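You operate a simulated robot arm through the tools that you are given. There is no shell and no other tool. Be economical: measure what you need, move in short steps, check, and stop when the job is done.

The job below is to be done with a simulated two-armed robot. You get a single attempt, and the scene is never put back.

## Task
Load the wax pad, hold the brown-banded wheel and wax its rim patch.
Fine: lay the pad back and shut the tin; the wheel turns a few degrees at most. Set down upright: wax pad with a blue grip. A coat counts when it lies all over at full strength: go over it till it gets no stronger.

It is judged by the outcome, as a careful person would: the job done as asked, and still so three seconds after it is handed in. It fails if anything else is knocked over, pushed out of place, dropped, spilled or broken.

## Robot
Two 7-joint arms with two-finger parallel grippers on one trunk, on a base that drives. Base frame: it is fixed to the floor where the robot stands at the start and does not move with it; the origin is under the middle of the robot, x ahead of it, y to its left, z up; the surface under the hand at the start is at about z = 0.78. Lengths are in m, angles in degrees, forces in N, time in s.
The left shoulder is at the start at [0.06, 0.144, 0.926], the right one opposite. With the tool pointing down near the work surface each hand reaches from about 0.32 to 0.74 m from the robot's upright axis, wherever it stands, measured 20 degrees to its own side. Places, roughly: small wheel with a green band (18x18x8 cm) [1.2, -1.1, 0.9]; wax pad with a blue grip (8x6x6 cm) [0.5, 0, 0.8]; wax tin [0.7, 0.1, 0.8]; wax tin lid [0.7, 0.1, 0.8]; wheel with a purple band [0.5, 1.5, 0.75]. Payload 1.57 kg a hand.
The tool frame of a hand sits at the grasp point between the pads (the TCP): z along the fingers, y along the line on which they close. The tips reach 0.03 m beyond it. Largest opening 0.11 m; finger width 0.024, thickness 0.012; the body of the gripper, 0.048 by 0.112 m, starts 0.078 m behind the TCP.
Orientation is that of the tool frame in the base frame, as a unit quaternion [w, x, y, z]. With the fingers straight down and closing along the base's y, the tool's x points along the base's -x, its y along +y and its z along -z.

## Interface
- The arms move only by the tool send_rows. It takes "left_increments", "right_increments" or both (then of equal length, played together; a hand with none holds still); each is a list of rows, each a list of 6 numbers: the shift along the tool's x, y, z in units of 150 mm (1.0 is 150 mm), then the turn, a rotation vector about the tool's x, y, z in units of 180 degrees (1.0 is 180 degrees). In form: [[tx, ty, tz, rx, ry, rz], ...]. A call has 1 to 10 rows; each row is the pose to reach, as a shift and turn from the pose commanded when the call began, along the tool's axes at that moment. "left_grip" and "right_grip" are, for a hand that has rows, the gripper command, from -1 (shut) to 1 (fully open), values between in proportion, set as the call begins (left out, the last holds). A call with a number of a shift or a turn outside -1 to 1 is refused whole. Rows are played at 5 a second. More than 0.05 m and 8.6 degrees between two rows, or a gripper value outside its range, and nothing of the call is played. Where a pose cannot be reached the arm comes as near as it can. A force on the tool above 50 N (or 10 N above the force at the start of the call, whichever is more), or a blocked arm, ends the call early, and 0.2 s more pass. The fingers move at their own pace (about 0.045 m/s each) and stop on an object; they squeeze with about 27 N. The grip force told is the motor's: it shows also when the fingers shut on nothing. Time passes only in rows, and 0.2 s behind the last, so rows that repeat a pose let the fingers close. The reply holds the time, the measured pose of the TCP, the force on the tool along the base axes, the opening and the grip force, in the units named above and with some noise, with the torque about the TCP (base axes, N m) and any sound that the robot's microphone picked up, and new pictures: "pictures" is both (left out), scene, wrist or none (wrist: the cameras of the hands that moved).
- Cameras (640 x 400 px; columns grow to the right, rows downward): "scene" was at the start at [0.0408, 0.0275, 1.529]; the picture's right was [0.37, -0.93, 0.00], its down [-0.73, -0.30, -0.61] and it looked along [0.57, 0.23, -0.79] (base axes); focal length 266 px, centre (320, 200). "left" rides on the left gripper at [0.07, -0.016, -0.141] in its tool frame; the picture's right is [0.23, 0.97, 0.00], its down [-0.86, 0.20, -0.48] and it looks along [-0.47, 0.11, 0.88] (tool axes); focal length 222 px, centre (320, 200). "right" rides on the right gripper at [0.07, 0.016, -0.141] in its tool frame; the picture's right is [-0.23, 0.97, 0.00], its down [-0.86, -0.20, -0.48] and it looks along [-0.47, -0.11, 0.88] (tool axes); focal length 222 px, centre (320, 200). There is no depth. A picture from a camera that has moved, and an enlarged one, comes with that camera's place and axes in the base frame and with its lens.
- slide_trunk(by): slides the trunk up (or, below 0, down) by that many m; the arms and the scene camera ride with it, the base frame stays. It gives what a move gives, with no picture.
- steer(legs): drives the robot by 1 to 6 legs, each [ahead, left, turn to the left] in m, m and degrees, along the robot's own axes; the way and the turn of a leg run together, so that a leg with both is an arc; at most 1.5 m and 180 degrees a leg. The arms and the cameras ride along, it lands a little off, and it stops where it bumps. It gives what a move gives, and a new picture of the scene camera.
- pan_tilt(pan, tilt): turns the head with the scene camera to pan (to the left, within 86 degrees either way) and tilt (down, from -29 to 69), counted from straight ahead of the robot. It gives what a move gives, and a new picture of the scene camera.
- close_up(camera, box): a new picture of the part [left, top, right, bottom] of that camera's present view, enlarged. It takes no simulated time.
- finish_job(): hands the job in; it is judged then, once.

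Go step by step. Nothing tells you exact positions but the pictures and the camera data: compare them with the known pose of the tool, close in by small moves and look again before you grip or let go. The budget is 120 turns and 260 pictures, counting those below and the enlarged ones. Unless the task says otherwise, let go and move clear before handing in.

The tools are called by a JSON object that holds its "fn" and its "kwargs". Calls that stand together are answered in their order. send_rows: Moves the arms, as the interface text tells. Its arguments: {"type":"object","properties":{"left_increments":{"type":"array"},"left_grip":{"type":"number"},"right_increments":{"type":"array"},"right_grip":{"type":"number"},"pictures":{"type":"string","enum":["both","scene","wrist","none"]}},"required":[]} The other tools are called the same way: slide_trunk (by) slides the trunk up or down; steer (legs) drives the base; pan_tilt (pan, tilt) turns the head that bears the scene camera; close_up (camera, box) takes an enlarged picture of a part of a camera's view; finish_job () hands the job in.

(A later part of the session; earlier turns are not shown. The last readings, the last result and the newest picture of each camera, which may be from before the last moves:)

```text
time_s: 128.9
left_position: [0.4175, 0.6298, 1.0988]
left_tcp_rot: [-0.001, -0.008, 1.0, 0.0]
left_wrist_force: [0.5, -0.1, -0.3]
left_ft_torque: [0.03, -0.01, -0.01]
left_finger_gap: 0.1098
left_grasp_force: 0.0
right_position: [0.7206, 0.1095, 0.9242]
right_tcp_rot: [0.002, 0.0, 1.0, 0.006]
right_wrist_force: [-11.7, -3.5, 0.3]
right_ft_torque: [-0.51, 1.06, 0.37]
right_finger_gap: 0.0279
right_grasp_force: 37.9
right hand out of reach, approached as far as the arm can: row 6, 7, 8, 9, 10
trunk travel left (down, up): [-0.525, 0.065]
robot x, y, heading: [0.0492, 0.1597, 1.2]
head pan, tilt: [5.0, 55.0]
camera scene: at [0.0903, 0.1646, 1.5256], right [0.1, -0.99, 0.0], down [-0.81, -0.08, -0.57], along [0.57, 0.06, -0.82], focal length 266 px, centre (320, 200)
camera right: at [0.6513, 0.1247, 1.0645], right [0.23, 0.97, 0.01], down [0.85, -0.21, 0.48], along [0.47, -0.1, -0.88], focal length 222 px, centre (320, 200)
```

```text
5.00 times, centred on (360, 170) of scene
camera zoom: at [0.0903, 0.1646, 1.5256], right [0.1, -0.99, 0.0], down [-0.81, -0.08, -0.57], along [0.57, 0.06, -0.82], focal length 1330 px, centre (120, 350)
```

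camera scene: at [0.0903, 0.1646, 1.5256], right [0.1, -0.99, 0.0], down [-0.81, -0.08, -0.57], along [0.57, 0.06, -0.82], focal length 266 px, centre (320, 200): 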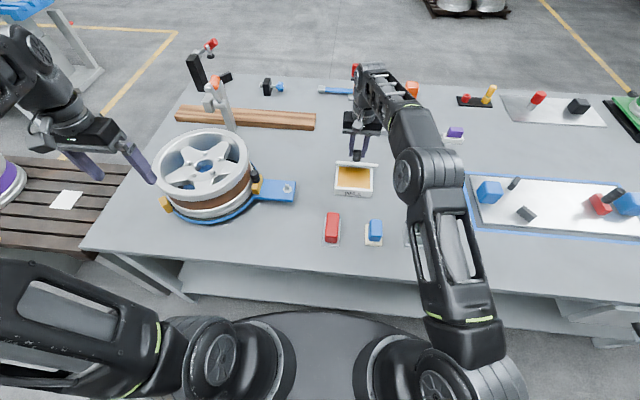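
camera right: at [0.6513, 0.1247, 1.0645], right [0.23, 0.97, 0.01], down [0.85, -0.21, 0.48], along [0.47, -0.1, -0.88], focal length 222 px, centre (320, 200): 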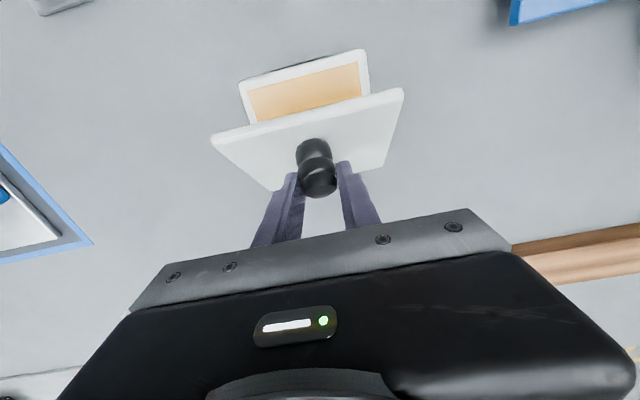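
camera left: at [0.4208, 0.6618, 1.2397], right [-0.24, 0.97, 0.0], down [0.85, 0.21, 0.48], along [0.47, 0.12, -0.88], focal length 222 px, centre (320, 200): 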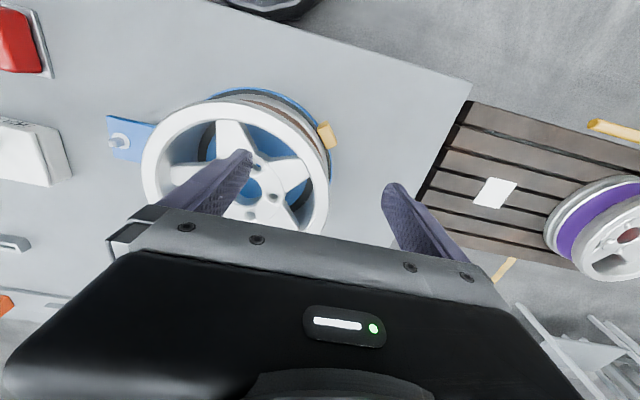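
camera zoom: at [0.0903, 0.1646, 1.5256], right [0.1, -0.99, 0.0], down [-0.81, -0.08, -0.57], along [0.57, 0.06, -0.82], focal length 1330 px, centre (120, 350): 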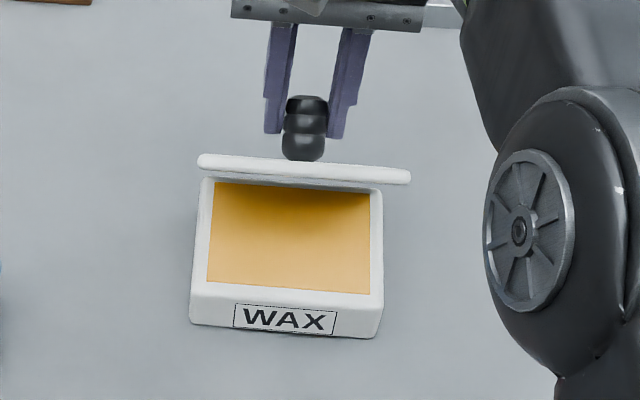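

{"fn": "send_rows", "kwargs": {"right_increments": [[0, 0, 0, 0, 0, 0], [0, 0, 0, 0, 0, 0], [0, 0, 0, 0, 0, 0], [0, 0, 0, 0, 0, 0]], "right_grip": 0.4, "pictures": "none"}}

{"fn": "slide_trunk", "kwargs": {"by": 0.064}}

```text
time_s: 129.9
left_position: [0.4198, 0.6298, 1.0996]
left_tcp_rot: [0.0, -0.008, 1.0, 0.0]
left_wrist_force: [0.2, 0.4, 0.0]
left_ft_torque: [-0.02, 0.0, 0.0]
left_finger_gap: 0.1099
left_grasp_force: 0.0
right_position: [0.7224, 0.1093, 0.9215]
right_tcp_rot: [0.001, 0.0, 1.0, 0.008]
right_wrist_force: [0.0, -0.4, -0.3]
right_ft_torque: [-0.01, -0.01, -0.01]
right_finger_gap: 0.077
right_grasp_force: 0.1
trunk travel left (down, up): [-0.525, 0.065]
robot x, y, heading: [0.0521, 0.1564, 1.1]
head pan, tilt: [5.0, 55.0]
```

```text
time_s: 130.9
left_position: [0.4192, 0.6284, 1.1616]
left_tcp_rot: [0.0, -0.007, 1.0, 0.0]
left_wrist_force: [0.0, -0.3, -0.1]
left_ft_torque: [-0.02, -0.01, -0.01]
left_finger_gap: 0.1102
left_grasp_force: 0.0
right_position: [0.722, 0.109, 0.9866]
right_tcp_rot: [0.0, 0.0, 1.0, 0.007]
right_wrist_force: [-0.6, 0.3, 0.0]
right_ft_torque: [0.03, -0.03, 0.02]
right_finger_gap: 0.077
right_grasp_force: 0.1
trunk travel left (down, up): [-0.589, 0.001]
robot x, y, heading: [0.0509, 0.1568, 0.9]
head pan, tilt: [5.0, 55.0]
```

{"fn": "send_rows", "kwargs": {"right_increments": [[0, 0, -0.07, 0, 0, 0], [0.2, 0, -0.1, 0, 0, 0], [0.45, 0, -0.1, 0, 0, 0], [0.7, 0, -0.1, 0, 0, 0], [0.7, 0, 0.1, 0, 0, 0], [0.7, 0, 0.3, 0, 0, 0], [0.7, 0, 0.5, 0, 0, 0]], "right_grip": -1}}

{"fn": "close_up", "kwargs": {"camera": "scene", "box": [315, 130, 405, 210]}}

```text
time_s: 132.5
left_position: [0.4196, 0.6305, 1.1626]
left_tcp_rot: [0.0, -0.008, 1.0, 0.0]
left_wrist_force: [-0.1, 0.3, 0.2]
left_ft_torque: [0.0, 0.03, -0.02]
left_finger_gap: 0.11
left_grasp_force: 0.0
right_position: [0.6171, 0.1109, 0.9094]
right_tcp_rot: [0.0, 0.001, 1.0, 0.007]
right_wrist_force: [0.2, -0.4, 0.4]
right_ft_torque: [0.01, 0.0, -0.02]
right_finger_gap: 0.0001
right_grasp_force: 20.7
trunk travel left (down, up): [-0.589, 0.001]
robot x, y, heading: [0.0482, 0.1595, 0.9]
head pan, tilt: [5.0, 55.0]
camera scene: at [0.0925, 0.165, 1.5895], right [0.1, -0.99, 0.0], down [-0.82, -0.08, -0.57], along [0.57, 0.06, -0.82], focal length 266 px, centre (320, 200)
camera right: at [0.5483, 0.1264, 1.0513], right [0.23, 0.97, 0.01], down [0.86, -0.21, 0.48], along [0.47, -0.1, -0.88], focal length 222 px, centre (320, 200)
```

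scene: 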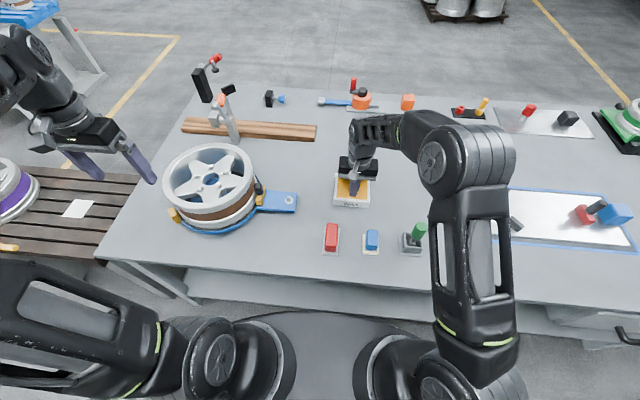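
right: 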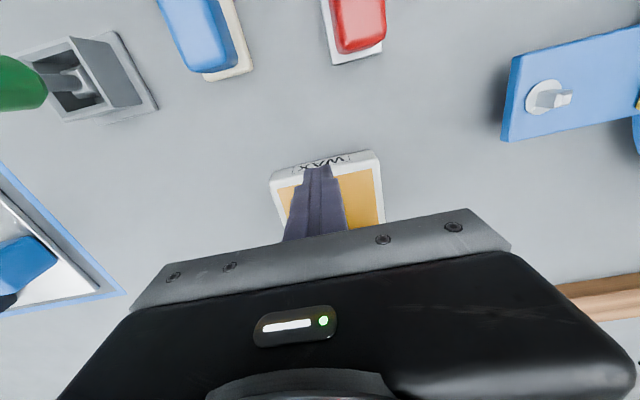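

```text
5.00 times, centred on (360, 170) of scene
camera zoom: at [0.0925, 0.165, 1.5895], right [0.1, -0.99, 0.0], down [-0.82, -0.08, -0.57], along [0.57, 0.06, -0.82], focal length 1330 px, centre (120, 350)
```

zoom: 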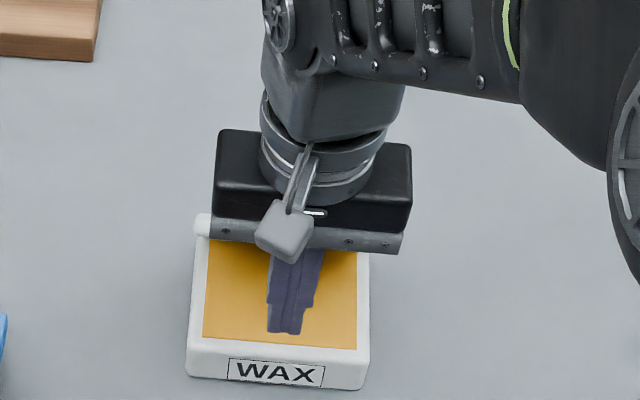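

{"fn": "send_rows", "kwargs": {"right_increments": [[-0.2, 0, 0.05, 0, 0, 0], [-0.4, 0, 0.1, 0, 0, 0], [-0.5, 0, 0.1, 0, 0, 0], [-0.6, 0, 0.1, 0, 0, 0], [-0.67, 0, 0.1, 0, 0, 0], [-0.74, 0, 0.1, 0, 0, 0], [-0.82, 0, 0.1, 0, 0, 0], [-0.82, 0, 0.1, 0, 0, 0]]}}

{"fn": "close_up", "kwargs": {"camera": "scene", "box": [315, 130, 405, 210]}}

```text
time_s: 133.0
left_position: [0.42, 0.6286, 1.1622]
left_tcp_rot: [0.0, -0.007, 1.0, 0.0]
left_wrist_force: [1.0, 0.6, 0.8]
left_ft_torque: [0.02, 0.03, 0.02]
left_finger_gap: 0.1102
left_grasp_force: 0.0
right_position: [0.6548, 0.1123, 0.9006]
right_tcp_rot: [-0.01, 0.001, 1.0, 0.006]
right_wrist_force: [-6.9, 0.6, 3.9]
right_ft_torque: [0.04, 0.08, 0.06]
right_finger_gap: 0.0
right_grasp_force: 21.7
trunk travel left (down, up): [-0.589, 0.001]
robot x, y, heading: [0.0475, 0.1558, 0.7]
head pan, tilt: [5.0, 55.0]
stopped in row 2 (right hand): the force on the tool passed its limit at 78 N (the readings are from after the stop); the commanded pose is now the measured one
camera scene: at [0.0916, 0.1647, 1.5895], right [0.1, -0.99, 0.0], down [-0.81, -0.08, -0.57], along [0.57, 0.06, -0.82], focal length 266 px, centre (320, 200)
camera right: at [0.5881, 0.1275, 1.0439], right [0.23, 0.97, 0.01], down [0.86, -0.21, 0.46], along [0.45, -0.1, -0.89], focal length 222 px, centre (320, 200)
```

scene: 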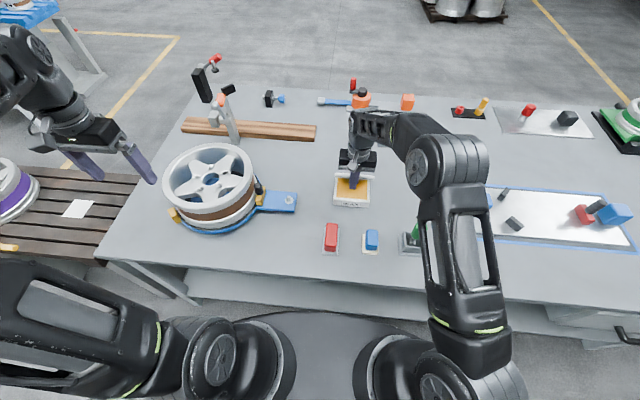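
right: 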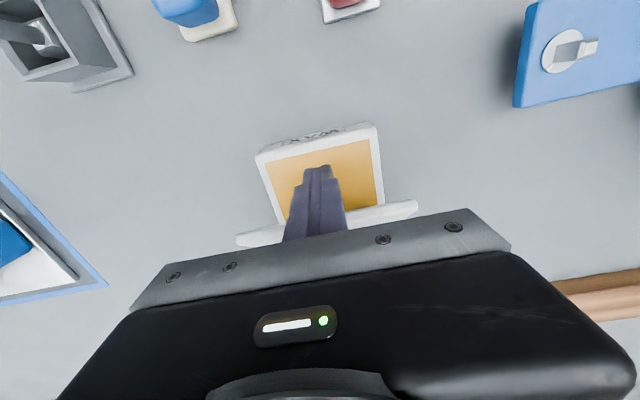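

```text
5.00 times, centred on (360, 170) of scene
camera zoom: at [0.0916, 0.1647, 1.5895], right [0.1, -0.99, 0.0], down [-0.81, -0.08, -0.57], along [0.57, 0.06, -0.82], focal length 1330 px, centre (120, 350)
```

zoom: 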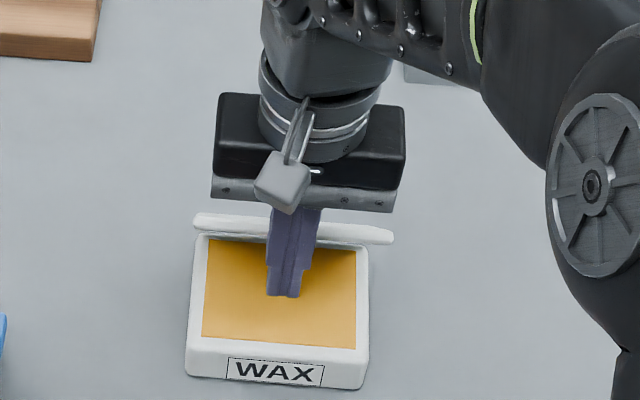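

{"fn": "send_rows", "kwargs": {"right_increments": [[-0.05, 0, 0, 0, 0, 0], [-0.1, 0, 0, 0, 0, 0], [-0.15, 0, 0, 0, 0, 0], [-0.2, 0, 0, 0, 0, 0], [-0.25, 0, 0, 0, 0, 0], [-0.3, 0, 0, 0, 0, 0], [-0.35, 0, 0.02, 0, 0, 0], [-0.4, 0, 0.03, 0, 0, 0], [-0.45, 0, 0.05, 0, 0, 0], [-0.5, 0, 0.06, 0, 0, 0]], "pictures": "scene"}}

{"fn": "close_up", "kwargs": {"camera": "scene", "box": [315, 130, 405, 210]}}

```text
time_s: 135.2
left_position: [0.4205, 0.629, 1.1619]
left_tcp_rot: [-0.001, -0.006, 1.0, 0.001]
left_wrist_force: [0.8, -0.5, -0.9]
left_ft_torque: [-0.05, 0.04, -0.01]
left_finger_gap: 0.1101
left_grasp_force: 0.1
right_position: [0.7298, 0.1121, 0.8907]
right_tcp_rot: [-0.008, 0.0, 1.0, 0.006]
right_wrist_force: [-0.7, -0.8, 0.3]
right_ft_torque: [-0.08, -0.01, 0.01]
right_finger_gap: 0.0
right_grasp_force: 21.5
trunk travel left (down, up): [-0.589, 0.001]
robot x, y, heading: [0.0474, 0.1586, 0.8]
head pan, tilt: [5.0, 55.0]
camera scene: at [0.0919, 0.1648, 1.5895], right [0.1, -0.99, 0.0], down [-0.81, -0.08, -0.57], along [0.57, 0.06, -0.82], focal length 266 px, centre (320, 200)
```

scene: 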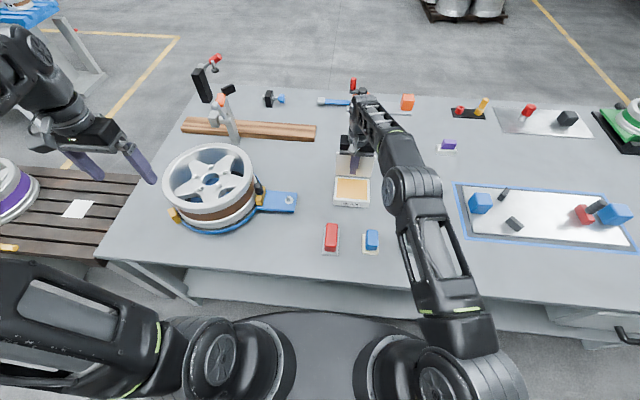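

```text
5.00 times, centred on (360, 170) of scene
camera zoom: at [0.0919, 0.1648, 1.5895], right [0.1, -0.99, 0.0], down [-0.81, -0.08, -0.57], along [0.57, 0.06, -0.82], focal length 1330 px, centre (120, 350)
```

zoom: 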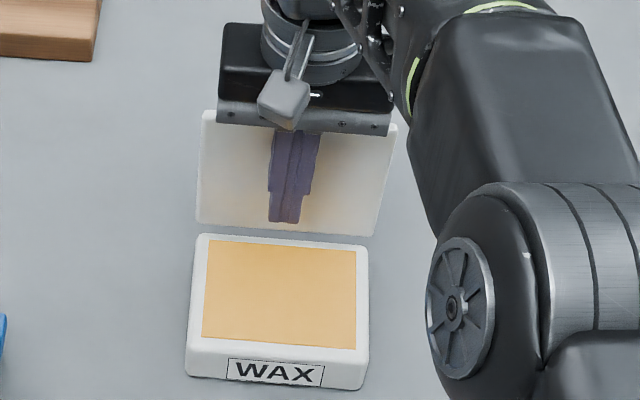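

{"fn": "send_rows", "kwargs": {"right_increments": [[0.25, 0, 0, 0, 0, 0], [0.5, 0, -0.1, 0, 0, 0], [0.75, -0.1, -0.3, 0, 0, 0], [0.95, -0.25, -0.45, 0, 0, 0], [1.0, -0.45, -0.45, 0, 0, 0]], "right_grip": 1, "pictures": "wrist"}}

{"fn": "close_up", "kwargs": {"camera": "scene", "box": [310, 120, 440, 260]}}

```text
refused: row 3 steps farther than a row can; nothing moved
```

```text
2.86 times, centred on (375, 190) of scene
camera zoom: at [0.0919, 0.1648, 1.5895], right [0.1, -0.99, 0.0], down [-0.81, -0.08, -0.57], along [0.57, 0.06, -0.82], focal length 760 px, centre (163, 229)
```

zoom: 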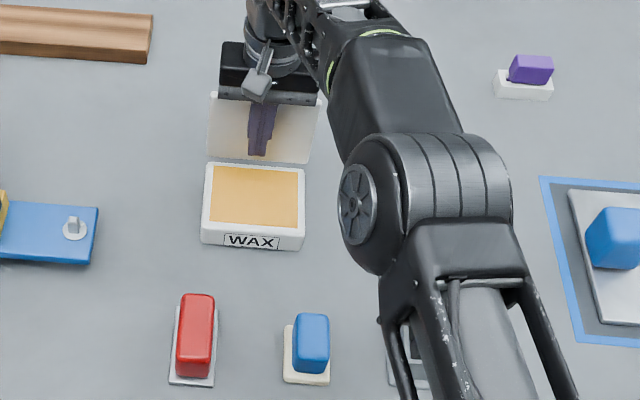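

{"fn": "send_rows", "kwargs": {"right_increments": [[0.25, 0, 0, 0, 0, 0], [0.5, 0, -0.05, 0, 0, 0], [0.7, -0.05, -0.2, 0, 0, 0], [0.85, -0.2, -0.35, 0, 0, 0], [0.95, -0.35, -0.45, 0, 0, 0], [1.0, -0.45, -0.45, 0, 0, 0]], "right_grip": 1}}

```text
time_s: 136.6
left_position: [0.419, 0.6286, 1.162]
left_tcp_rot: [-0.001, -0.007, 1.0, 0.0]
left_wrist_force: [-0.4, -0.5, -0.2]
left_ft_torque: [-0.01, 0.02, 0.01]
left_finger_gap: 0.1098
left_grasp_force: 0.1
right_position: [0.581, 0.044, 0.9592]
right_tcp_rot: [-0.009, 0.0, 1.0, 0.005]
right_wrist_force: [0.0, -0.4, -0.4]
right_ft_torque: [0.0, 0.02, 0.02]
right_finger_gap: 0.1098
right_grasp_force: 0.1
trunk travel left (down, up): [-0.589, 0.001]
robot x, y, heading: [0.0468, 0.1579, 0.9]
head pan, tilt: [5.0, 55.0]
camera scene: at [0.0916, 0.1644, 1.5895], right [0.1, -0.99, 0.0], down [-0.81, -0.08, -0.57], along [0.57, 0.06, -0.82], focal length 266 px, centre (320, 200)
camera right: at [0.5144, 0.0596, 1.1017], right [0.23, 0.97, 0.01], down [0.86, -0.21, 0.46], along [0.45, -0.1, -0.89], focal length 222 px, centre (320, 200)
```

scene: 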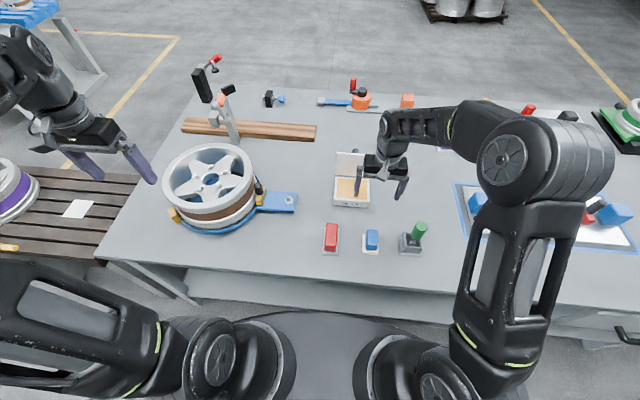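
right: 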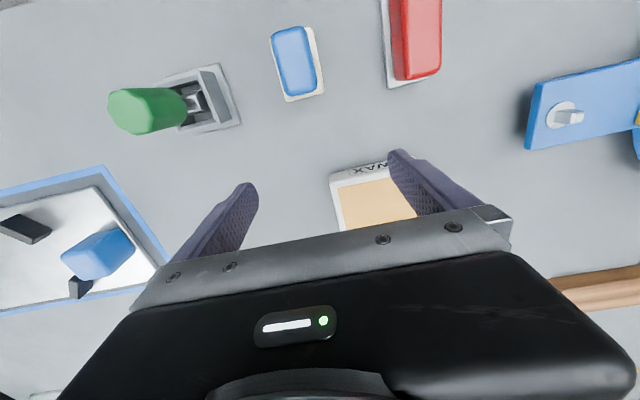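

{"fn": "send_rows", "kwargs": {"right_increments": [[0.2, 0, 0, 0, 0, 0], [0.4, 0, 0.1, 0, -0.006, -0.02], [0.613, 0, 0.2, 0, -0.006, -0.02], [0.613, 0, 0.4, 0, -0.006, -0.02]], "right_grip": 0.5}}

```text
time_s: 137.6
left_position: [0.421, 0.6291, 1.1622]
left_tcp_rot: [-0.001, -0.007, 1.0, 0.0]
left_wrist_force: [0.3, -0.3, -0.4]
left_ft_torque: [0.0, 0.03, 0.02]
left_finger_gap: 0.1101
left_grasp_force: 0.0
right_position: [0.4902, 0.0455, 0.9009]
right_tcp_rot: [0.001, -0.03, 1.0, 0.007]
right_wrist_force: [0.7, -0.3, -0.5]
right_ft_torque: [-0.01, 0.03, -0.02]
right_finger_gap: 0.0824
right_grasp_force: 0.1
trunk travel left (down, up): [-0.589, 0.001]
robot x, y, heading: [0.049, 0.1573, 0.9]
head pan, tilt: [5.0, 55.0]
camera scene: at [0.0931, 0.165, 1.5895], right [0.1, -0.99, 0.0], down [-0.82, -0.08, -0.57], along [0.57, 0.06, -0.82], focal length 266 px, centre (320, 200)
camera right: at [0.4194, 0.0562, 1.042], right [0.17, 0.99, 0.01], down [0.87, -0.15, 0.48], along [0.47, -0.07, -0.88], focal length 222 px, centre (320, 200)
```

scene: 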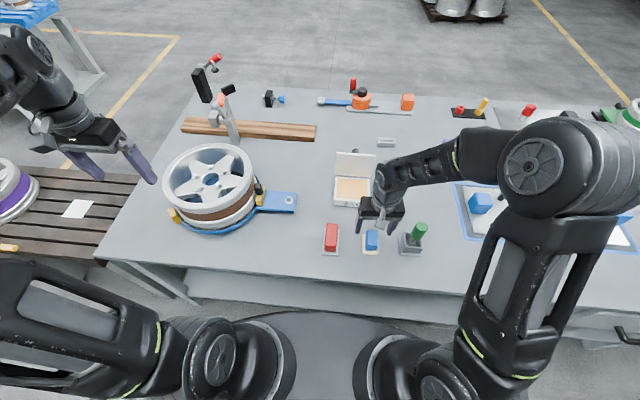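
right: 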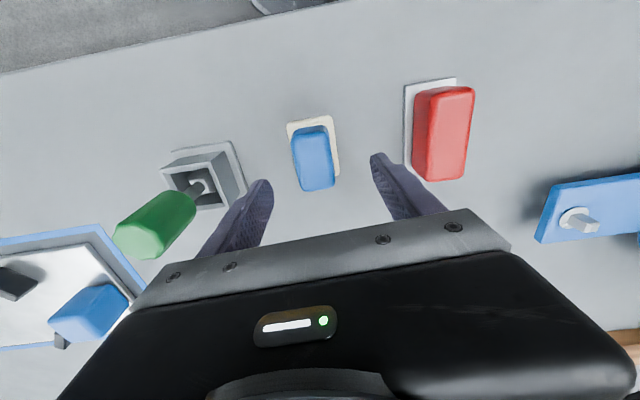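

{"fn": "send_rows", "kwargs": {"right_increments": [[0, -0.027, 0.15, 0, 0, 0], [0, -0.027, 0.3, 0, 0, 0], [0, -0.027, 0.4, 0, 0, 0], [0, -0.027, 0.44, 0, 0, 0]], "pictures": "wrist"}}

{"fn": "close_up", "kwargs": {"camera": "right", "box": [220, 100, 420, 230]}}

```text
time_s: 138.6
left_position: [0.4197, 0.6282, 1.1627]
left_tcp_rot: [-0.001, -0.007, 1.0, 0.0]
left_wrist_force: [0.2, -0.7, -0.7]
left_ft_torque: [-0.03, 0.04, 0.01]
left_finger_gap: 0.1098
left_grasp_force: 0.0
right_position: [0.4898, 0.0408, 0.8361]
right_tcp_rot: [0.0, -0.031, 1.0, 0.005]
right_wrist_force: [-0.1, 0.1, 0.4]
right_ft_torque: [-0.01, 0.0, -0.03]
right_finger_gap: 0.0823
right_grasp_force: 0.1
trunk travel left (down, up): [-0.589, 0.001]
robot x, y, heading: [0.0453, 0.1597, 1.0]
head pan, tilt: [5.0, 55.0]
camera right: at [0.4195, 0.0518, 0.9781], right [0.17, 0.99, 0.01], down [0.86, -0.15, 0.48], along [0.47, -0.07, -0.88], focal length 222 px, centre (320, 200)
```

right: 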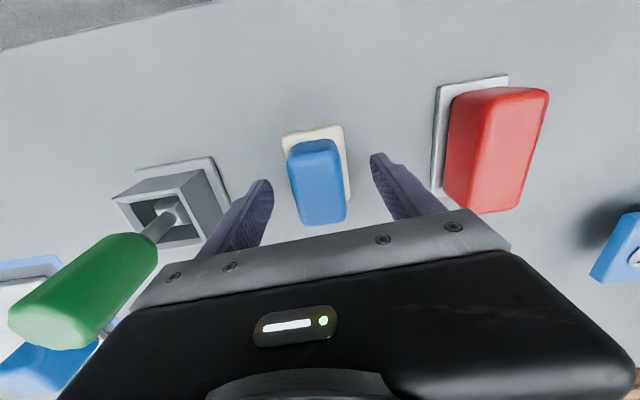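

```text
3.08 times, centred on (320, 165) of right
camera zoom: at [0.4195, 0.0518, 0.9781], right [0.17, 0.99, 0.01], down [0.86, -0.15, 0.48], along [0.47, -0.07, -0.88], focal length 684 px, centre (320, 308)
```

zoom: 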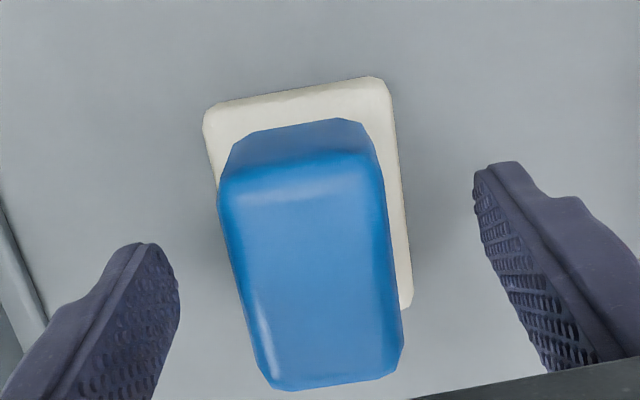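

{"fn": "send_rows", "kwargs": {"right_increments": [[0, 0, 0, 0, 0, 0], [0, 0, 0, 0, 0, 0], [0, 0, 0, 0, 0, 0], [0, 0, 0, 0, 0, 0], [0, 0, -0.03, 0, 0, 0], [0, 0, -0.3, 0, 0, 0], [0, 0, -0.6, 0, 0, 0], [0, 0, -0.9, 0, 0, 0]], "right_grip": -1}}

{"fn": "close_up", "kwargs": {"camera": "right", "box": [220, 100, 420, 230]}}

```text
time_s: 140.4
left_position: [0.4181, 0.6295, 1.1625]
left_tcp_rot: [0.0, -0.008, 1.0, 0.0]
left_wrist_force: [0.2, 0.4, 0.2]
left_ft_torque: [0.03, -0.03, 0.04]
left_finger_gap: 0.11
left_grasp_force: 0.1
right_position: [0.4885, 0.0389, 0.9715]
right_tcp_rot: [0.0, -0.031, 0.999, 0.006]
right_wrist_force: [0.0, -0.6, 1.0]
right_ft_torque: [0.02, 0.01, 0.0]
right_finger_gap: 0.0
right_grasp_force: 20.6
trunk travel left (down, up): [-0.589, 0.001]
robot x, y, heading: [0.0528, 0.1594, 1.3]
head pan, tilt: [5.0, 55.0]
camera scene: at [0.0907, 0.1645, 1.5895], right [0.1, -0.99, 0.0], down [-0.81, -0.08, -0.57], along [0.57, 0.06, -0.82], focal length 266 px, centre (320, 200)
camera right: at [0.4178, 0.0512, 1.1143], right [0.17, 0.99, 0.01], down [0.87, -0.15, 0.48], along [0.47, -0.07, -0.88], focal length 222 px, centre (320, 200)
```

scene: 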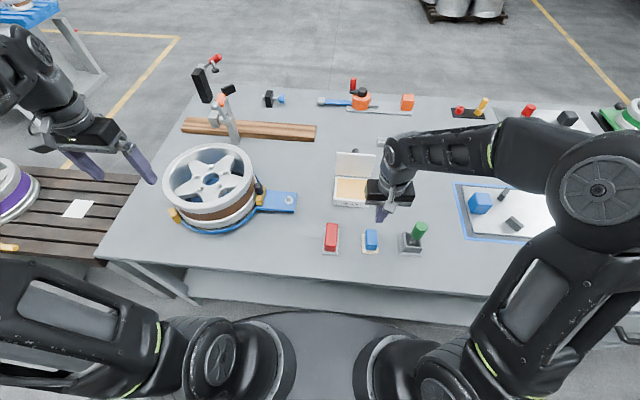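
right: 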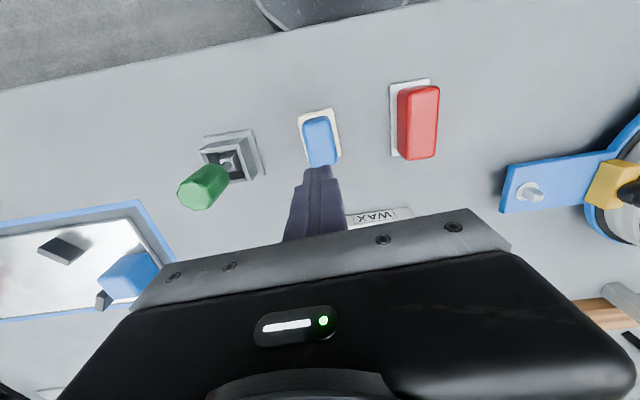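

```text
3.08 times, centred on (320, 165) of right
camera zoom: at [0.4178, 0.0512, 1.1143], right [0.17, 0.99, 0.01], down [0.87, -0.15, 0.48], along [0.47, -0.07, -0.88], focal length 684 px, centre (320, 308)
```

zoom: 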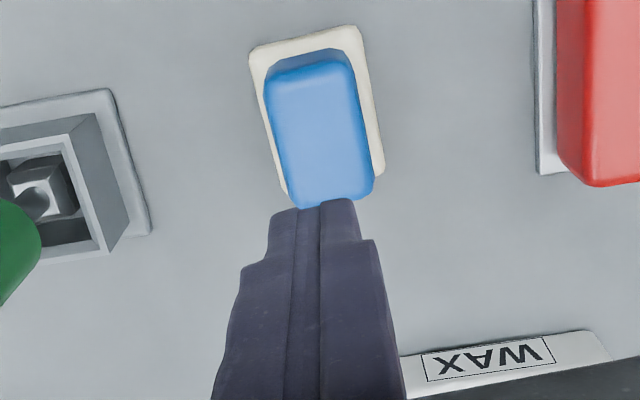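

The pad slipped out on lifting; it's still in place. I'll grip lower and check before lifting.

{"fn": "send_rows", "kwargs": {"right_increments": [[0, 0, 0, 0, 0, 0], [0, 0, 0, 0, 0, 0], [0, 0, 0, 0, 0, 0], [0, 0, 0, 0, 0, 0], [0, 0.013, 0.3, 0, 0, 0], [0, 0.013, 0.6, 0, 0, 0], [0, 0.013, 0.8, 0, 0, 0], [0, 0.013, 0.9, 0, 0, 0], [0, 0.013, 0.96, 0, 0, 0], [0, 0.013, 0.96, 0, 0, 0]], "right_grip": 0.4, "pictures": "none"}}

{"fn": "send_rows", "kwargs": {"right_increments": [[0, 0, 0, 0, 0, 0], [0, 0, 0, 0, 0, 0], [0, 0, 0, 0, 0, 0], [0, 0, 0, 0, 0, 0], [0, 0, 0, 0, 0, 0], [0, 0, 0, 0, 0, 0]], "right_grip": -1, "pictures": "wrist"}}

{"fn": "close_up", "kwargs": {"camera": "right", "box": [220, 100, 420, 230]}}

```text
time_s: 142.6
left_position: [0.4184, 0.629, 1.1623]
left_tcp_rot: [-0.001, -0.007, 1.0, 0.0]
left_wrist_force: [0.4, -0.6, 0.2]
left_ft_torque: [0.0, -0.02, -0.03]
left_finger_gap: 0.1099
left_grasp_force: 0.1
right_position: [0.4885, 0.0426, 0.8275]
right_tcp_rot: [0.001, -0.031, 1.0, 0.006]
right_wrist_force: [0.2, -0.6, 0.8]
right_ft_torque: [0.04, 0.03, 0.06]
right_finger_gap: 0.0771
right_grasp_force: 0.1
trunk travel left (down, up): [-0.589, 0.001]
robot x, y, heading: [0.0477, 0.1581, 0.8]
head pan, tilt: [5.0, 55.0]
```

```text
time_s: 144.0
left_position: [0.4192, 0.6286, 1.1631]
left_tcp_rot: [-0.001, -0.008, 1.0, 0.001]
left_wrist_force: [0.1, 0.1, -0.7]
left_ft_torque: [0.02, -0.01, 0.04]
left_finger_gap: 0.11
left_grasp_force: 0.0
right_position: [0.4877, 0.0418, 0.8283]
right_tcp_rot: [0.0, -0.03, 1.0, 0.006]
right_wrist_force: [0.4, -1.3, 2.6]
right_ft_torque: [-0.18, 0.01, 0.01]
right_finger_gap: 0.0371
right_grasp_force: 26.7
trunk travel left (down, up): [-0.589, 0.001]
robot x, y, heading: [0.0467, 0.1566, 0.7]
head pan, tilt: [5.0, 55.0]
camera right: at [0.4178, 0.0531, 0.9686], right [0.17, 0.99, 0.01], down [0.87, -0.15, 0.48], along [0.47, -0.07, -0.88], focal length 222 px, centre (320, 200)
```

right: 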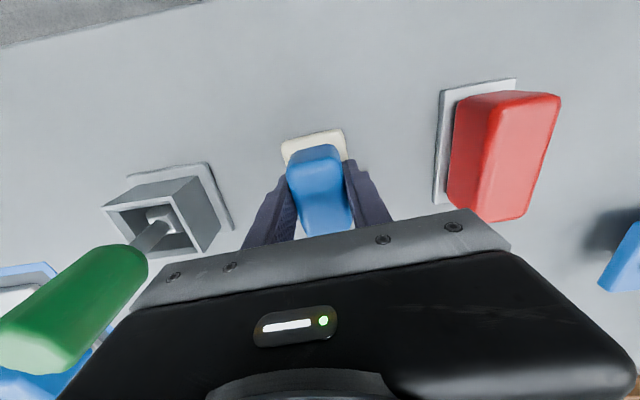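

```text
3.08 times, centred on (320, 165) of right
camera zoom: at [0.4178, 0.0531, 0.9686], right [0.17, 0.99, 0.01], down [0.87, -0.15, 0.48], along [0.47, -0.07, -0.88], focal length 684 px, centre (320, 308)
```

zoom: 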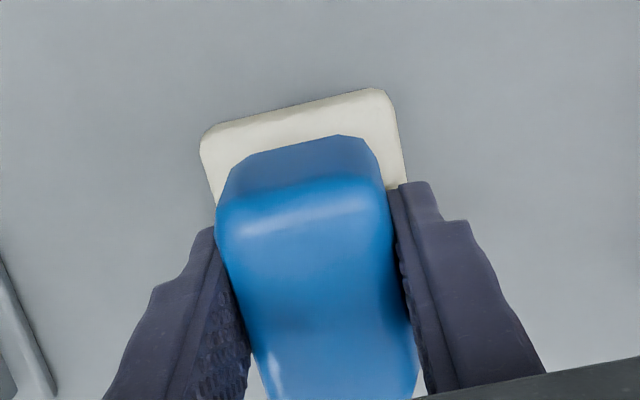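

{"fn": "send_rows", "kwargs": {"right_increments": [[0, 0, -0.03, 0, 0, 0], [0, 0, -0.06, 0, 0, 0], [0, 0, -0.1, 0, 0, 0], [0, 0, -0.15, 0, 0, 0], [0, 0, -0.2, 0, 0, 0]], "pictures": "wrist"}}

```text
time_s: 145.2
left_position: [0.4193, 0.6288, 1.163]
left_tcp_rot: [-0.001, -0.008, 1.0, 0.0]
left_wrist_force: [0.3, 0.8, 1.2]
left_ft_torque: [0.01, 0.02, -0.04]
left_finger_gap: 0.1101
left_grasp_force: 0.0
right_position: [0.4888, 0.042, 0.8565]
right_tcp_rot: [0.0, -0.031, 1.0, 0.006]
right_wrist_force: [-0.8, -0.1, -0.9]
right_ft_torque: [0.02, 0.01, -0.01]
right_finger_gap: 0.0375
right_grasp_force: 26.7
trunk travel left (down, up): [-0.589, 0.001]
robot x, y, heading: [0.053, 0.1553, 1.0]
head pan, tilt: [5.0, 55.0]
camera right: at [0.418, 0.0539, 0.9986], right [0.17, 0.99, 0.01], down [0.87, -0.15, 0.48], along [0.47, -0.07, -0.88], focal length 222 px, centre (320, 200)
```

right: 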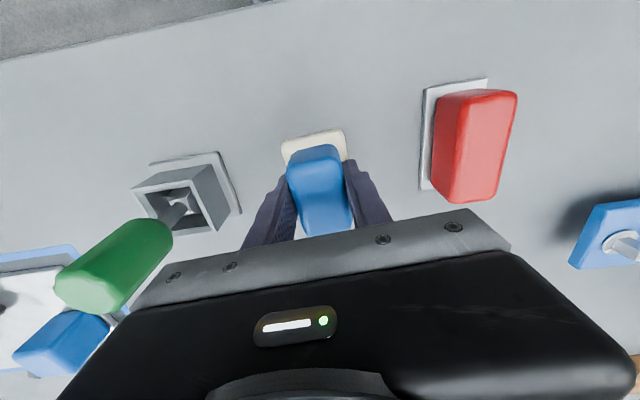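

{"fn": "send_rows", "kwargs": {"right_increments": [[0, 0, -0.25, 0, 0, 0], [0, 0, -0.5, 0, 0, 0], [-0.25, 0.1, -0.5, 0, 0, 0], [-0.5, 0.25, -0.5, 0, 0, 0], [-0.75, 0.4, -0.5, 0, 0, 0], [-1, 0.45, -0.5, 0, 0, 0]], "pictures": "none"}}

{"fn": "send_rows", "kwargs": {"right_increments": [[-0.15, 0, 0, 0, 0, 0.01], [-0.32, 0, 0, 0, 0, 0.02], [-0.32, 0, 0.15, 0, 0, 0.02], [-0.32, 0, 0.25, 0, 0, 0.02]]}}

{"fn": "close_up", "kwargs": {"camera": "scene", "box": [315, 130, 405, 210]}}

```text
time_s: 146.6
left_position: [0.4208, 0.6303, 1.1613]
left_tcp_rot: [-0.001, -0.007, 1.0, 0.0]
left_wrist_force: [0.4, -0.5, 0.2]
left_ft_torque: [0.0, -0.01, -0.03]
left_finger_gap: 0.1101
left_grasp_force: 0.1
right_position: [0.6332, 0.1191, 0.9311]
right_tcp_rot: [0.001, -0.032, 0.999, 0.007]
right_wrist_force: [-0.2, 0.0, -0.7]
right_ft_torque: [-0.02, 0.01, 0.0]
right_finger_gap: 0.0372
right_grasp_force: 27.1
trunk travel left (down, up): [-0.589, 0.001]
robot x, y, heading: [0.0486, 0.16, 0.9]
head pan, tilt: [5.0, 55.0]
```

```text
time_s: 147.6
left_position: [0.4201, 0.6285, 1.1617]
left_tcp_rot: [-0.001, -0.007, 1.0, -0.001]
left_wrist_force: [0.3, 0.1, 0.1]
left_ft_torque: [0.01, 0.01, -0.02]
left_finger_gap: 0.1098
left_grasp_force: 0.0
right_position: [0.6818, 0.1222, 0.8963]
right_tcp_rot: [0.001, 0.001, 1.0, 0.006]
right_wrist_force: [0.5, -0.7, -0.9]
right_ft_torque: [0.04, 0.02, -0.01]
right_finger_gap: 0.0375
right_grasp_force: 27.1
trunk travel left (down, up): [-0.589, 0.001]
robot x, y, heading: [0.0497, 0.1593, 0.9]
head pan, tilt: [5.0, 55.0]
camera scene: at [0.0918, 0.1648, 1.5895], right [0.1, -0.99, 0.0], down [-0.81, -0.08, -0.57], along [0.57, 0.06, -0.82], focal length 266 px, centre (320, 200)
camera right: at [0.6124, 0.1375, 1.0366], right [0.23, 0.97, 0.01], down [0.85, -0.21, 0.48], along [0.47, -0.1, -0.88], focal length 222 px, centre (320, 200)
```

scene: 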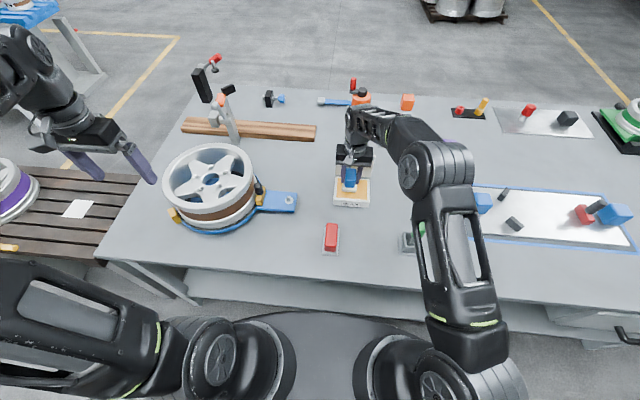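
right: 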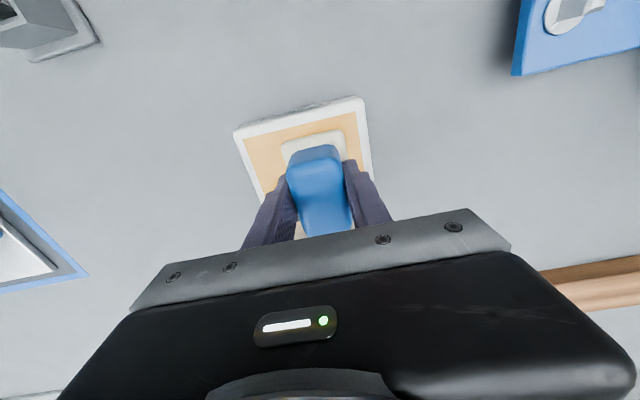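

```text
5.00 times, centred on (360, 170) of scene
camera zoom: at [0.0918, 0.1648, 1.5895], right [0.1, -0.99, 0.0], down [-0.81, -0.08, -0.57], along [0.57, 0.06, -0.82], focal length 1330 px, centre (120, 350)
```

zoom: 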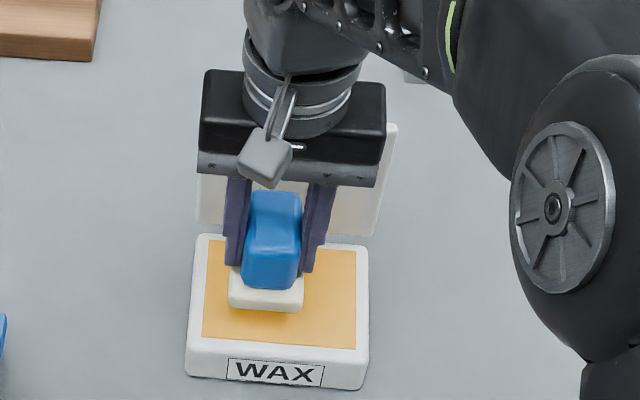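

{"fn": "send_rows", "kwargs": {"right_increments": [[0.04, -0.08, 0.03, 0, 0, 0], [0.04, -0.08, 0.06, 0, 0, 0], [0.04, -0.08, 0.09, 0, 0, 0], [0.04, -0.08, 0.12, 0, 0, 0], [0.04, -0.08, 0.15, 0, 0, 0], [0.04, -0.08, 0.17, 0, 0, 0]], "pictures": "wrist"}}

```text
time_s: 149.0
left_position: [0.4199, 0.6295, 1.1623]
left_tcp_rot: [-0.001, -0.006, 1.0, 0.0]
left_wrist_force: [0.8, 0.4, -0.7]
left_ft_torque: [0.01, 0.01, 0.01]
left_finger_gap: 0.1098
left_grasp_force: 0.0
right_position: [0.677, 0.1098, 0.8691]
right_tcp_rot: [0.001, 0.001, 1.0, 0.005]
right_wrist_force: [0.1, -0.2, -0.8]
right_ft_torque: [0.03, -0.01, 0.01]
right_finger_gap: 0.0374
right_grasp_force: 27.1
trunk travel left (down, up): [-0.589, 0.001]
robot x, y, heading: [0.0458, 0.1597, 1.0]
head pan, tilt: [5.0, 55.0]
camera right: at [0.6067, 0.1258, 1.0113], right [0.23, 0.97, 0.01], down [0.85, -0.21, 0.48], along [0.47, -0.1, -0.88], focal length 222 px, centre (320, 200)
```

right: 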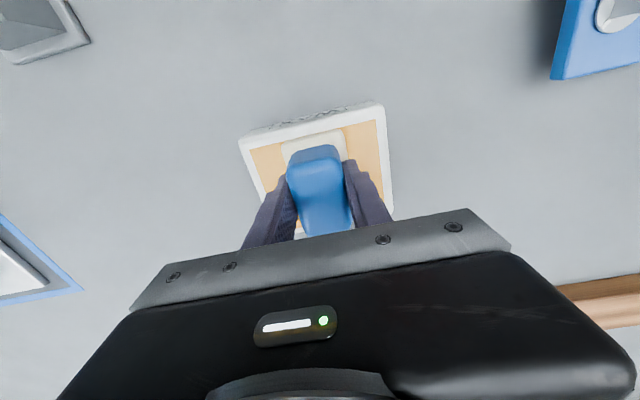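

{"fn": "send_rows", "kwargs": {"right_increments": [[-0.03, 0, 0.02, 0, 0, 0], [-0.03, 0, 0.04, 0, 0, 0], [-0.03, 0, 0.06, 0, 0, 0], [-0.03, 0, 0.08, 0, 0, 0], [-0.03, 0, 0.1, 0, 0, 0]], "pictures": "wrist"}}

{"fn": "close_up", "kwargs": {"camera": "right", "box": [220, 90, 420, 220]}}

```text
time_s: 150.2
left_position: [0.4165, 0.6289, 1.1624]
left_tcp_rot: [0.001, -0.007, 1.0, 0.0]
left_wrist_force: [-0.3, -0.6, 0.0]
left_ft_torque: [0.02, 0.02, -0.03]
left_finger_gap: 0.11
left_grasp_force: 0.0
right_position: [0.6804, 0.1105, 0.8655]
right_tcp_rot: [0.006, 0.002, 1.0, 0.006]
right_wrist_force: [-13.8, -3.3, 23.1]
right_ft_torque: [-0.71, 0.53, -0.33]
right_finger_gap: 0.0373
right_grasp_force: 27.0
trunk travel left (down, up): [-0.589, 0.001]
robot x, y, heading: [0.0457, 0.1576, 1.1]
head pan, tilt: [5.0, 55.0]
stopped in row 5 (right hand): the force on the tool passed its limit at 53 N (the readings are from after the stop); the commanded pose is now the measured one
camera right: at [0.6096, 0.1262, 1.0063], right [0.23, 0.97, 0.02], down [0.85, -0.21, 0.49], along [0.48, -0.1, -0.87], focal length 222 px, centre (320, 200)
```

right: 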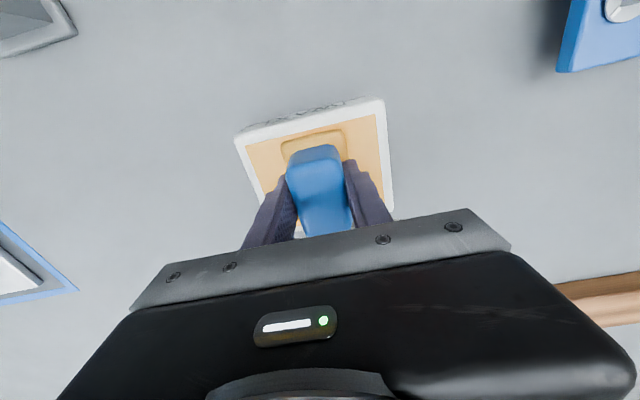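

```text
3.08 times, centred on (320, 155) of right
camera zoom: at [0.6096, 0.1262, 1.0063], right [0.23, 0.97, 0.02], down [0.85, -0.21, 0.49], along [0.48, -0.1, -0.87], focal length 684 px, centre (320, 338)
```

zoom: 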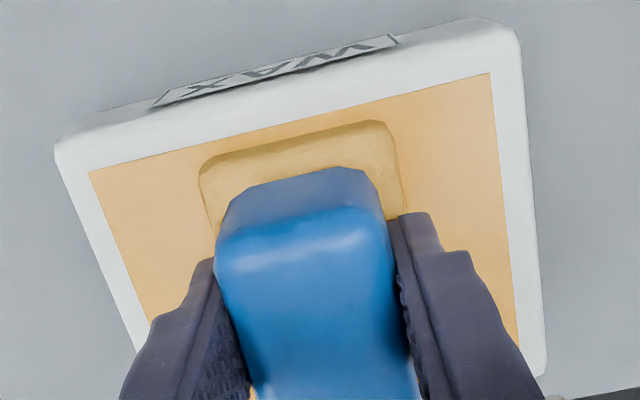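

The pad took wax. I lift it out, retract, and drive left to the wheel.

{"fn": "send_rows", "kwargs": {"right_increments": [[0, 0, -0.25, 0, 0, 0], [0, 0, -0.5, 0, 0, 0], [0.2, 0, -0.65, 0, 0, 0], [0.4, 0, -0.8, 0, 0, 0], [0.65, 0, -0.95, 0, 0, 0], [0.9, 0, -1, 0, 0, 0]], "pictures": "none"}}

{"fn": "send_rows", "kwargs": {"right_increments": [[0.2, -0.2, -0.15, 0, 0, 0], [0.4, -0.4, -0.3, 0, 0, 0], [0.4, -0.6, -0.45, 0, 0, 0], [0.4, -0.8, -0.5, 0, 0, 0]], "left_increments": [[0, 0, 0, 0, 0, 0], [0, 0, 0, 0, 0, 0], [0.1, 0, 0, 0, 0, 0], [0.2, 0, 0, 0, 0, 0]], "pictures": "none"}}

{"fn": "steer", "kwargs": {"legs": [[0, 0.33, 0]]}}

```text
time_s: 151.6
left_position: [0.4183, 0.628, 1.1623]
left_tcp_rot: [0.0, -0.007, 1.0, 0.0]
left_wrist_force: [-0.8, -0.7, -0.3]
left_ft_torque: [-0.01, -0.01, -0.02]
left_finger_gap: 0.11
left_grasp_force: 0.0
right_position: [0.5472, 0.1069, 1.0122]
right_tcp_rot: [0.006, 0.001, 1.0, 0.006]
right_wrist_force: [0.2, -0.6, -0.7]
right_ft_torque: [0.05, -0.01, -0.01]
right_finger_gap: 0.0373
right_grasp_force: 27.1
trunk travel left (down, up): [-0.589, 0.001]
robot x, y, heading: [0.0483, 0.1572, 0.7]
head pan, tilt: [5.0, 55.0]
```

```text
time_s: 152.6
left_position: [0.3888, 0.6277, 1.1621]
left_tcp_rot: [0.0, -0.007, 1.0, 0.0]
left_wrist_force: [0.8, -0.6, 0.3]
left_ft_torque: [-0.01, 0.01, 0.0]
left_finger_gap: 0.1099
left_grasp_force: 0.0
right_position: [0.4829, -0.013, 1.0846]
right_tcp_rot: [0.005, 0.001, 1.0, 0.006]
right_wrist_force: [0.9, -0.7, -1.0]
right_ft_torque: [0.02, -0.03, 0.02]
right_finger_gap: 0.0374
right_grasp_force: 27.2
trunk travel left (down, up): [-0.589, 0.001]
robot x, y, heading: [0.0502, 0.1625, 0.9]
head pan, tilt: [5.0, 55.0]
```

```text
time_s: 154.7
left_position: [0.3895, 0.9528, 1.1622]
left_tcp_rot: [-0.001, -0.004, 1.0, -0.001]
left_wrist_force: [0.0, 0.0, 0.2]
left_ft_torque: [-0.01, 0.0, 0.01]
left_finger_gap: 0.1099
left_grasp_force: 0.1
right_position: [0.4793, 0.3109, 1.0854]
right_tcp_rot: [0.006, 0.006, 1.0, 0.006]
right_wrist_force: [0.4, 0.3, -0.3]
right_ft_torque: [-0.05, -0.01, 0.02]
right_finger_gap: 0.0378
right_grasp_force: 26.8
trunk travel left (down, up): [-0.589, 0.001]
robot x, y, heading: [0.0467, 0.4856, 0.4]
head pan, tilt: [5.0, 55.0]
camera scene: at [0.0879, 0.4918, 1.5895], right [0.09, -1.0, 0.0], down [-0.82, -0.08, -0.57], along [0.57, 0.05, -0.82], focal length 266 px, centre (320, 200)
```

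scene: 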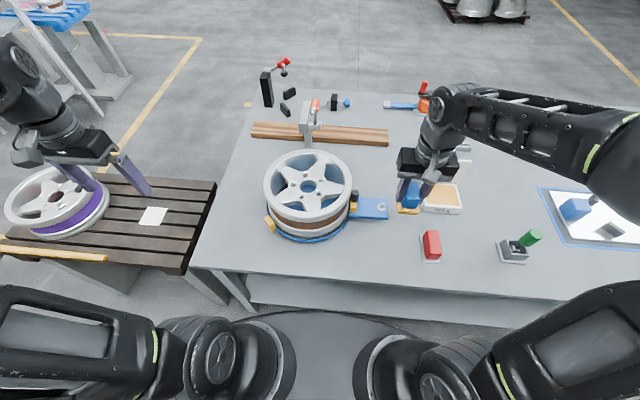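

{"fn": "steer", "kwargs": {"legs": [[0, -0.28, 0]]}}

{"fn": "send_rows", "kwargs": {"left_increments": [[0, -0.25, 0, 0, 0, 0], [0, -0.5, 0, 0, 0, 0], [0, -0.75, 0, 0, 0, 0], [0, -1, 0, 0, 0, 0]], "pictures": "none"}}

{"fn": "send_rows", "kwargs": {"left_increments": [[-0.2, -0.1, 0.2, 0, 0, 0], [-0.4, -0.2, 0.35, 0, 0, 0], [-0.6, -0.3, 0.5, 0, 0, 0], [-0.8, -0.4, 0.65, 0, 0, 0], [-1, -0.5, 0.8, 0, 0, 0]]}}

```text
time_s: 156.7
left_position: [0.3919, 0.6713, 1.1619]
left_tcp_rot: [-0.001, -0.003, 1.0, 0.0]
left_wrist_force: [0.1, -0.4, 0.7]
left_ft_torque: [0.0, 0.0, -0.02]
left_finger_gap: 0.1097
left_grasp_force: 0.2
right_position: [0.4813, 0.0308, 1.0844]
right_tcp_rot: [0.005, 0.005, 1.0, 0.007]
right_wrist_force: [0.0, -0.5, -1.5]
right_ft_torque: [0.01, -0.02, -0.02]
right_finger_gap: 0.0371
right_grasp_force: 26.7
trunk travel left (down, up): [-0.589, 0.001]
robot x, y, heading: [0.044, 0.2076, 0.3]
head pan, tilt: [5.0, 55.0]
camera scene: at [0.0897, 0.2104, 1.5895], right [0.09, -1.0, 0.0], down [-0.82, -0.08, -0.57], along [0.57, 0.05, -0.82], focal length 266 px, centre (320, 200)
```

scene: 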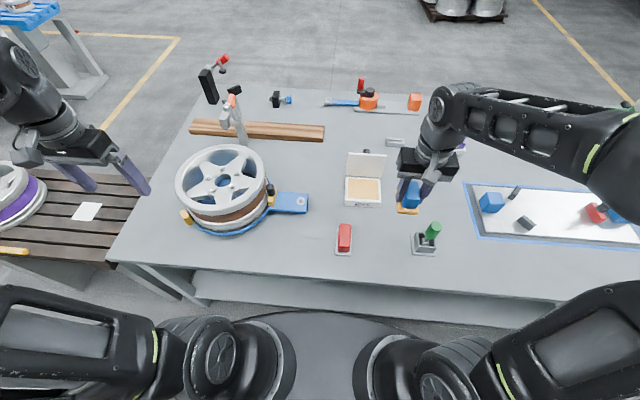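

```text
time_s: 157.7
left_position: [0.3905, 0.5218, 1.1616]
left_tcp_rot: [-0.001, -0.003, 1.0, 0.0]
left_wrist_force: [-0.4, 0.0, -0.7]
left_ft_torque: [0.01, -0.04, 0.02]
left_finger_gap: 0.11
left_grasp_force: 0.1
right_position: [0.4804, 0.0309, 1.0823]
right_tcp_rot: [0.006, 0.005, 1.0, 0.007]
right_wrist_force: [0.8, 0.1, 0.6]
right_ft_torque: [0.03, 0.02, 0.04]
right_finger_gap: 0.0377
right_grasp_force: 27.4
trunk travel left (down, up): [-0.589, 0.001]
robot x, y, heading: [0.0482, 0.2034, 0.3]
head pan, tilt: [5.0, 55.0]
```

```text
time_s: 158.9
left_position: [0.5441, 0.4473, 1.0399]
left_tcp_rot: [-0.002, -0.003, 1.0, 0.0]
left_wrist_force: [0.7, 0.8, 0.5]
left_ft_torque: [-0.03, 0.0, 0.02]
left_finger_gap: 0.1099
left_grasp_force: 0.2
right_position: [0.4816, 0.0305, 1.0836]
right_tcp_rot: [0.004, 0.005, 1.0, 0.006]
right_wrist_force: [0.2, 0.3, -1.0]
right_ft_torque: [0.0, 0.03, 0.0]
right_finger_gap: 0.0376
right_grasp_force: 27.4
trunk travel left (down, up): [-0.589, 0.001]
robot x, y, heading: [0.0454, 0.2071, 0.5]
head pan, tilt: [5.0, 55.0]
camera scene: at [0.0912, 0.2113, 1.5895], right [0.09, -1.0, 0.0], down [-0.82, -0.08, -0.57], along [0.57, 0.05, -0.82], focal length 266 px, centre (320, 200)
camera left: at [0.4739, 0.4311, 1.1813], right [-0.23, 0.97, 0.0], down [0.85, 0.2, 0.48], along [0.46, 0.11, -0.88], focal length 222 px, centre (320, 200)
```

scene: 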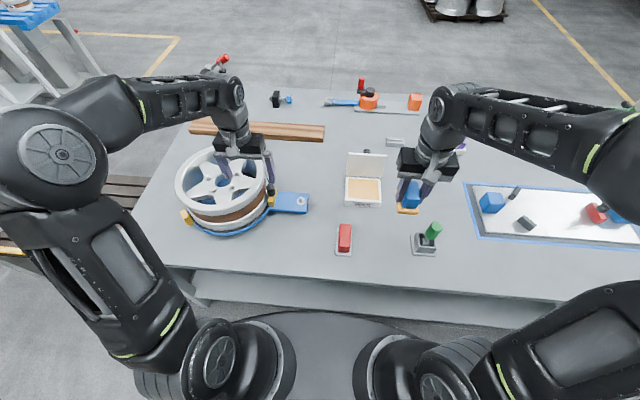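
left: 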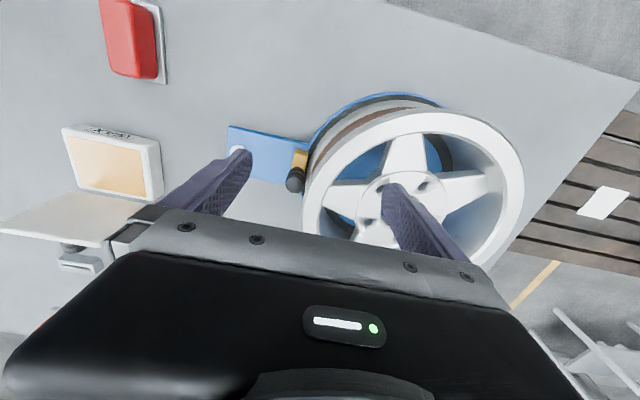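

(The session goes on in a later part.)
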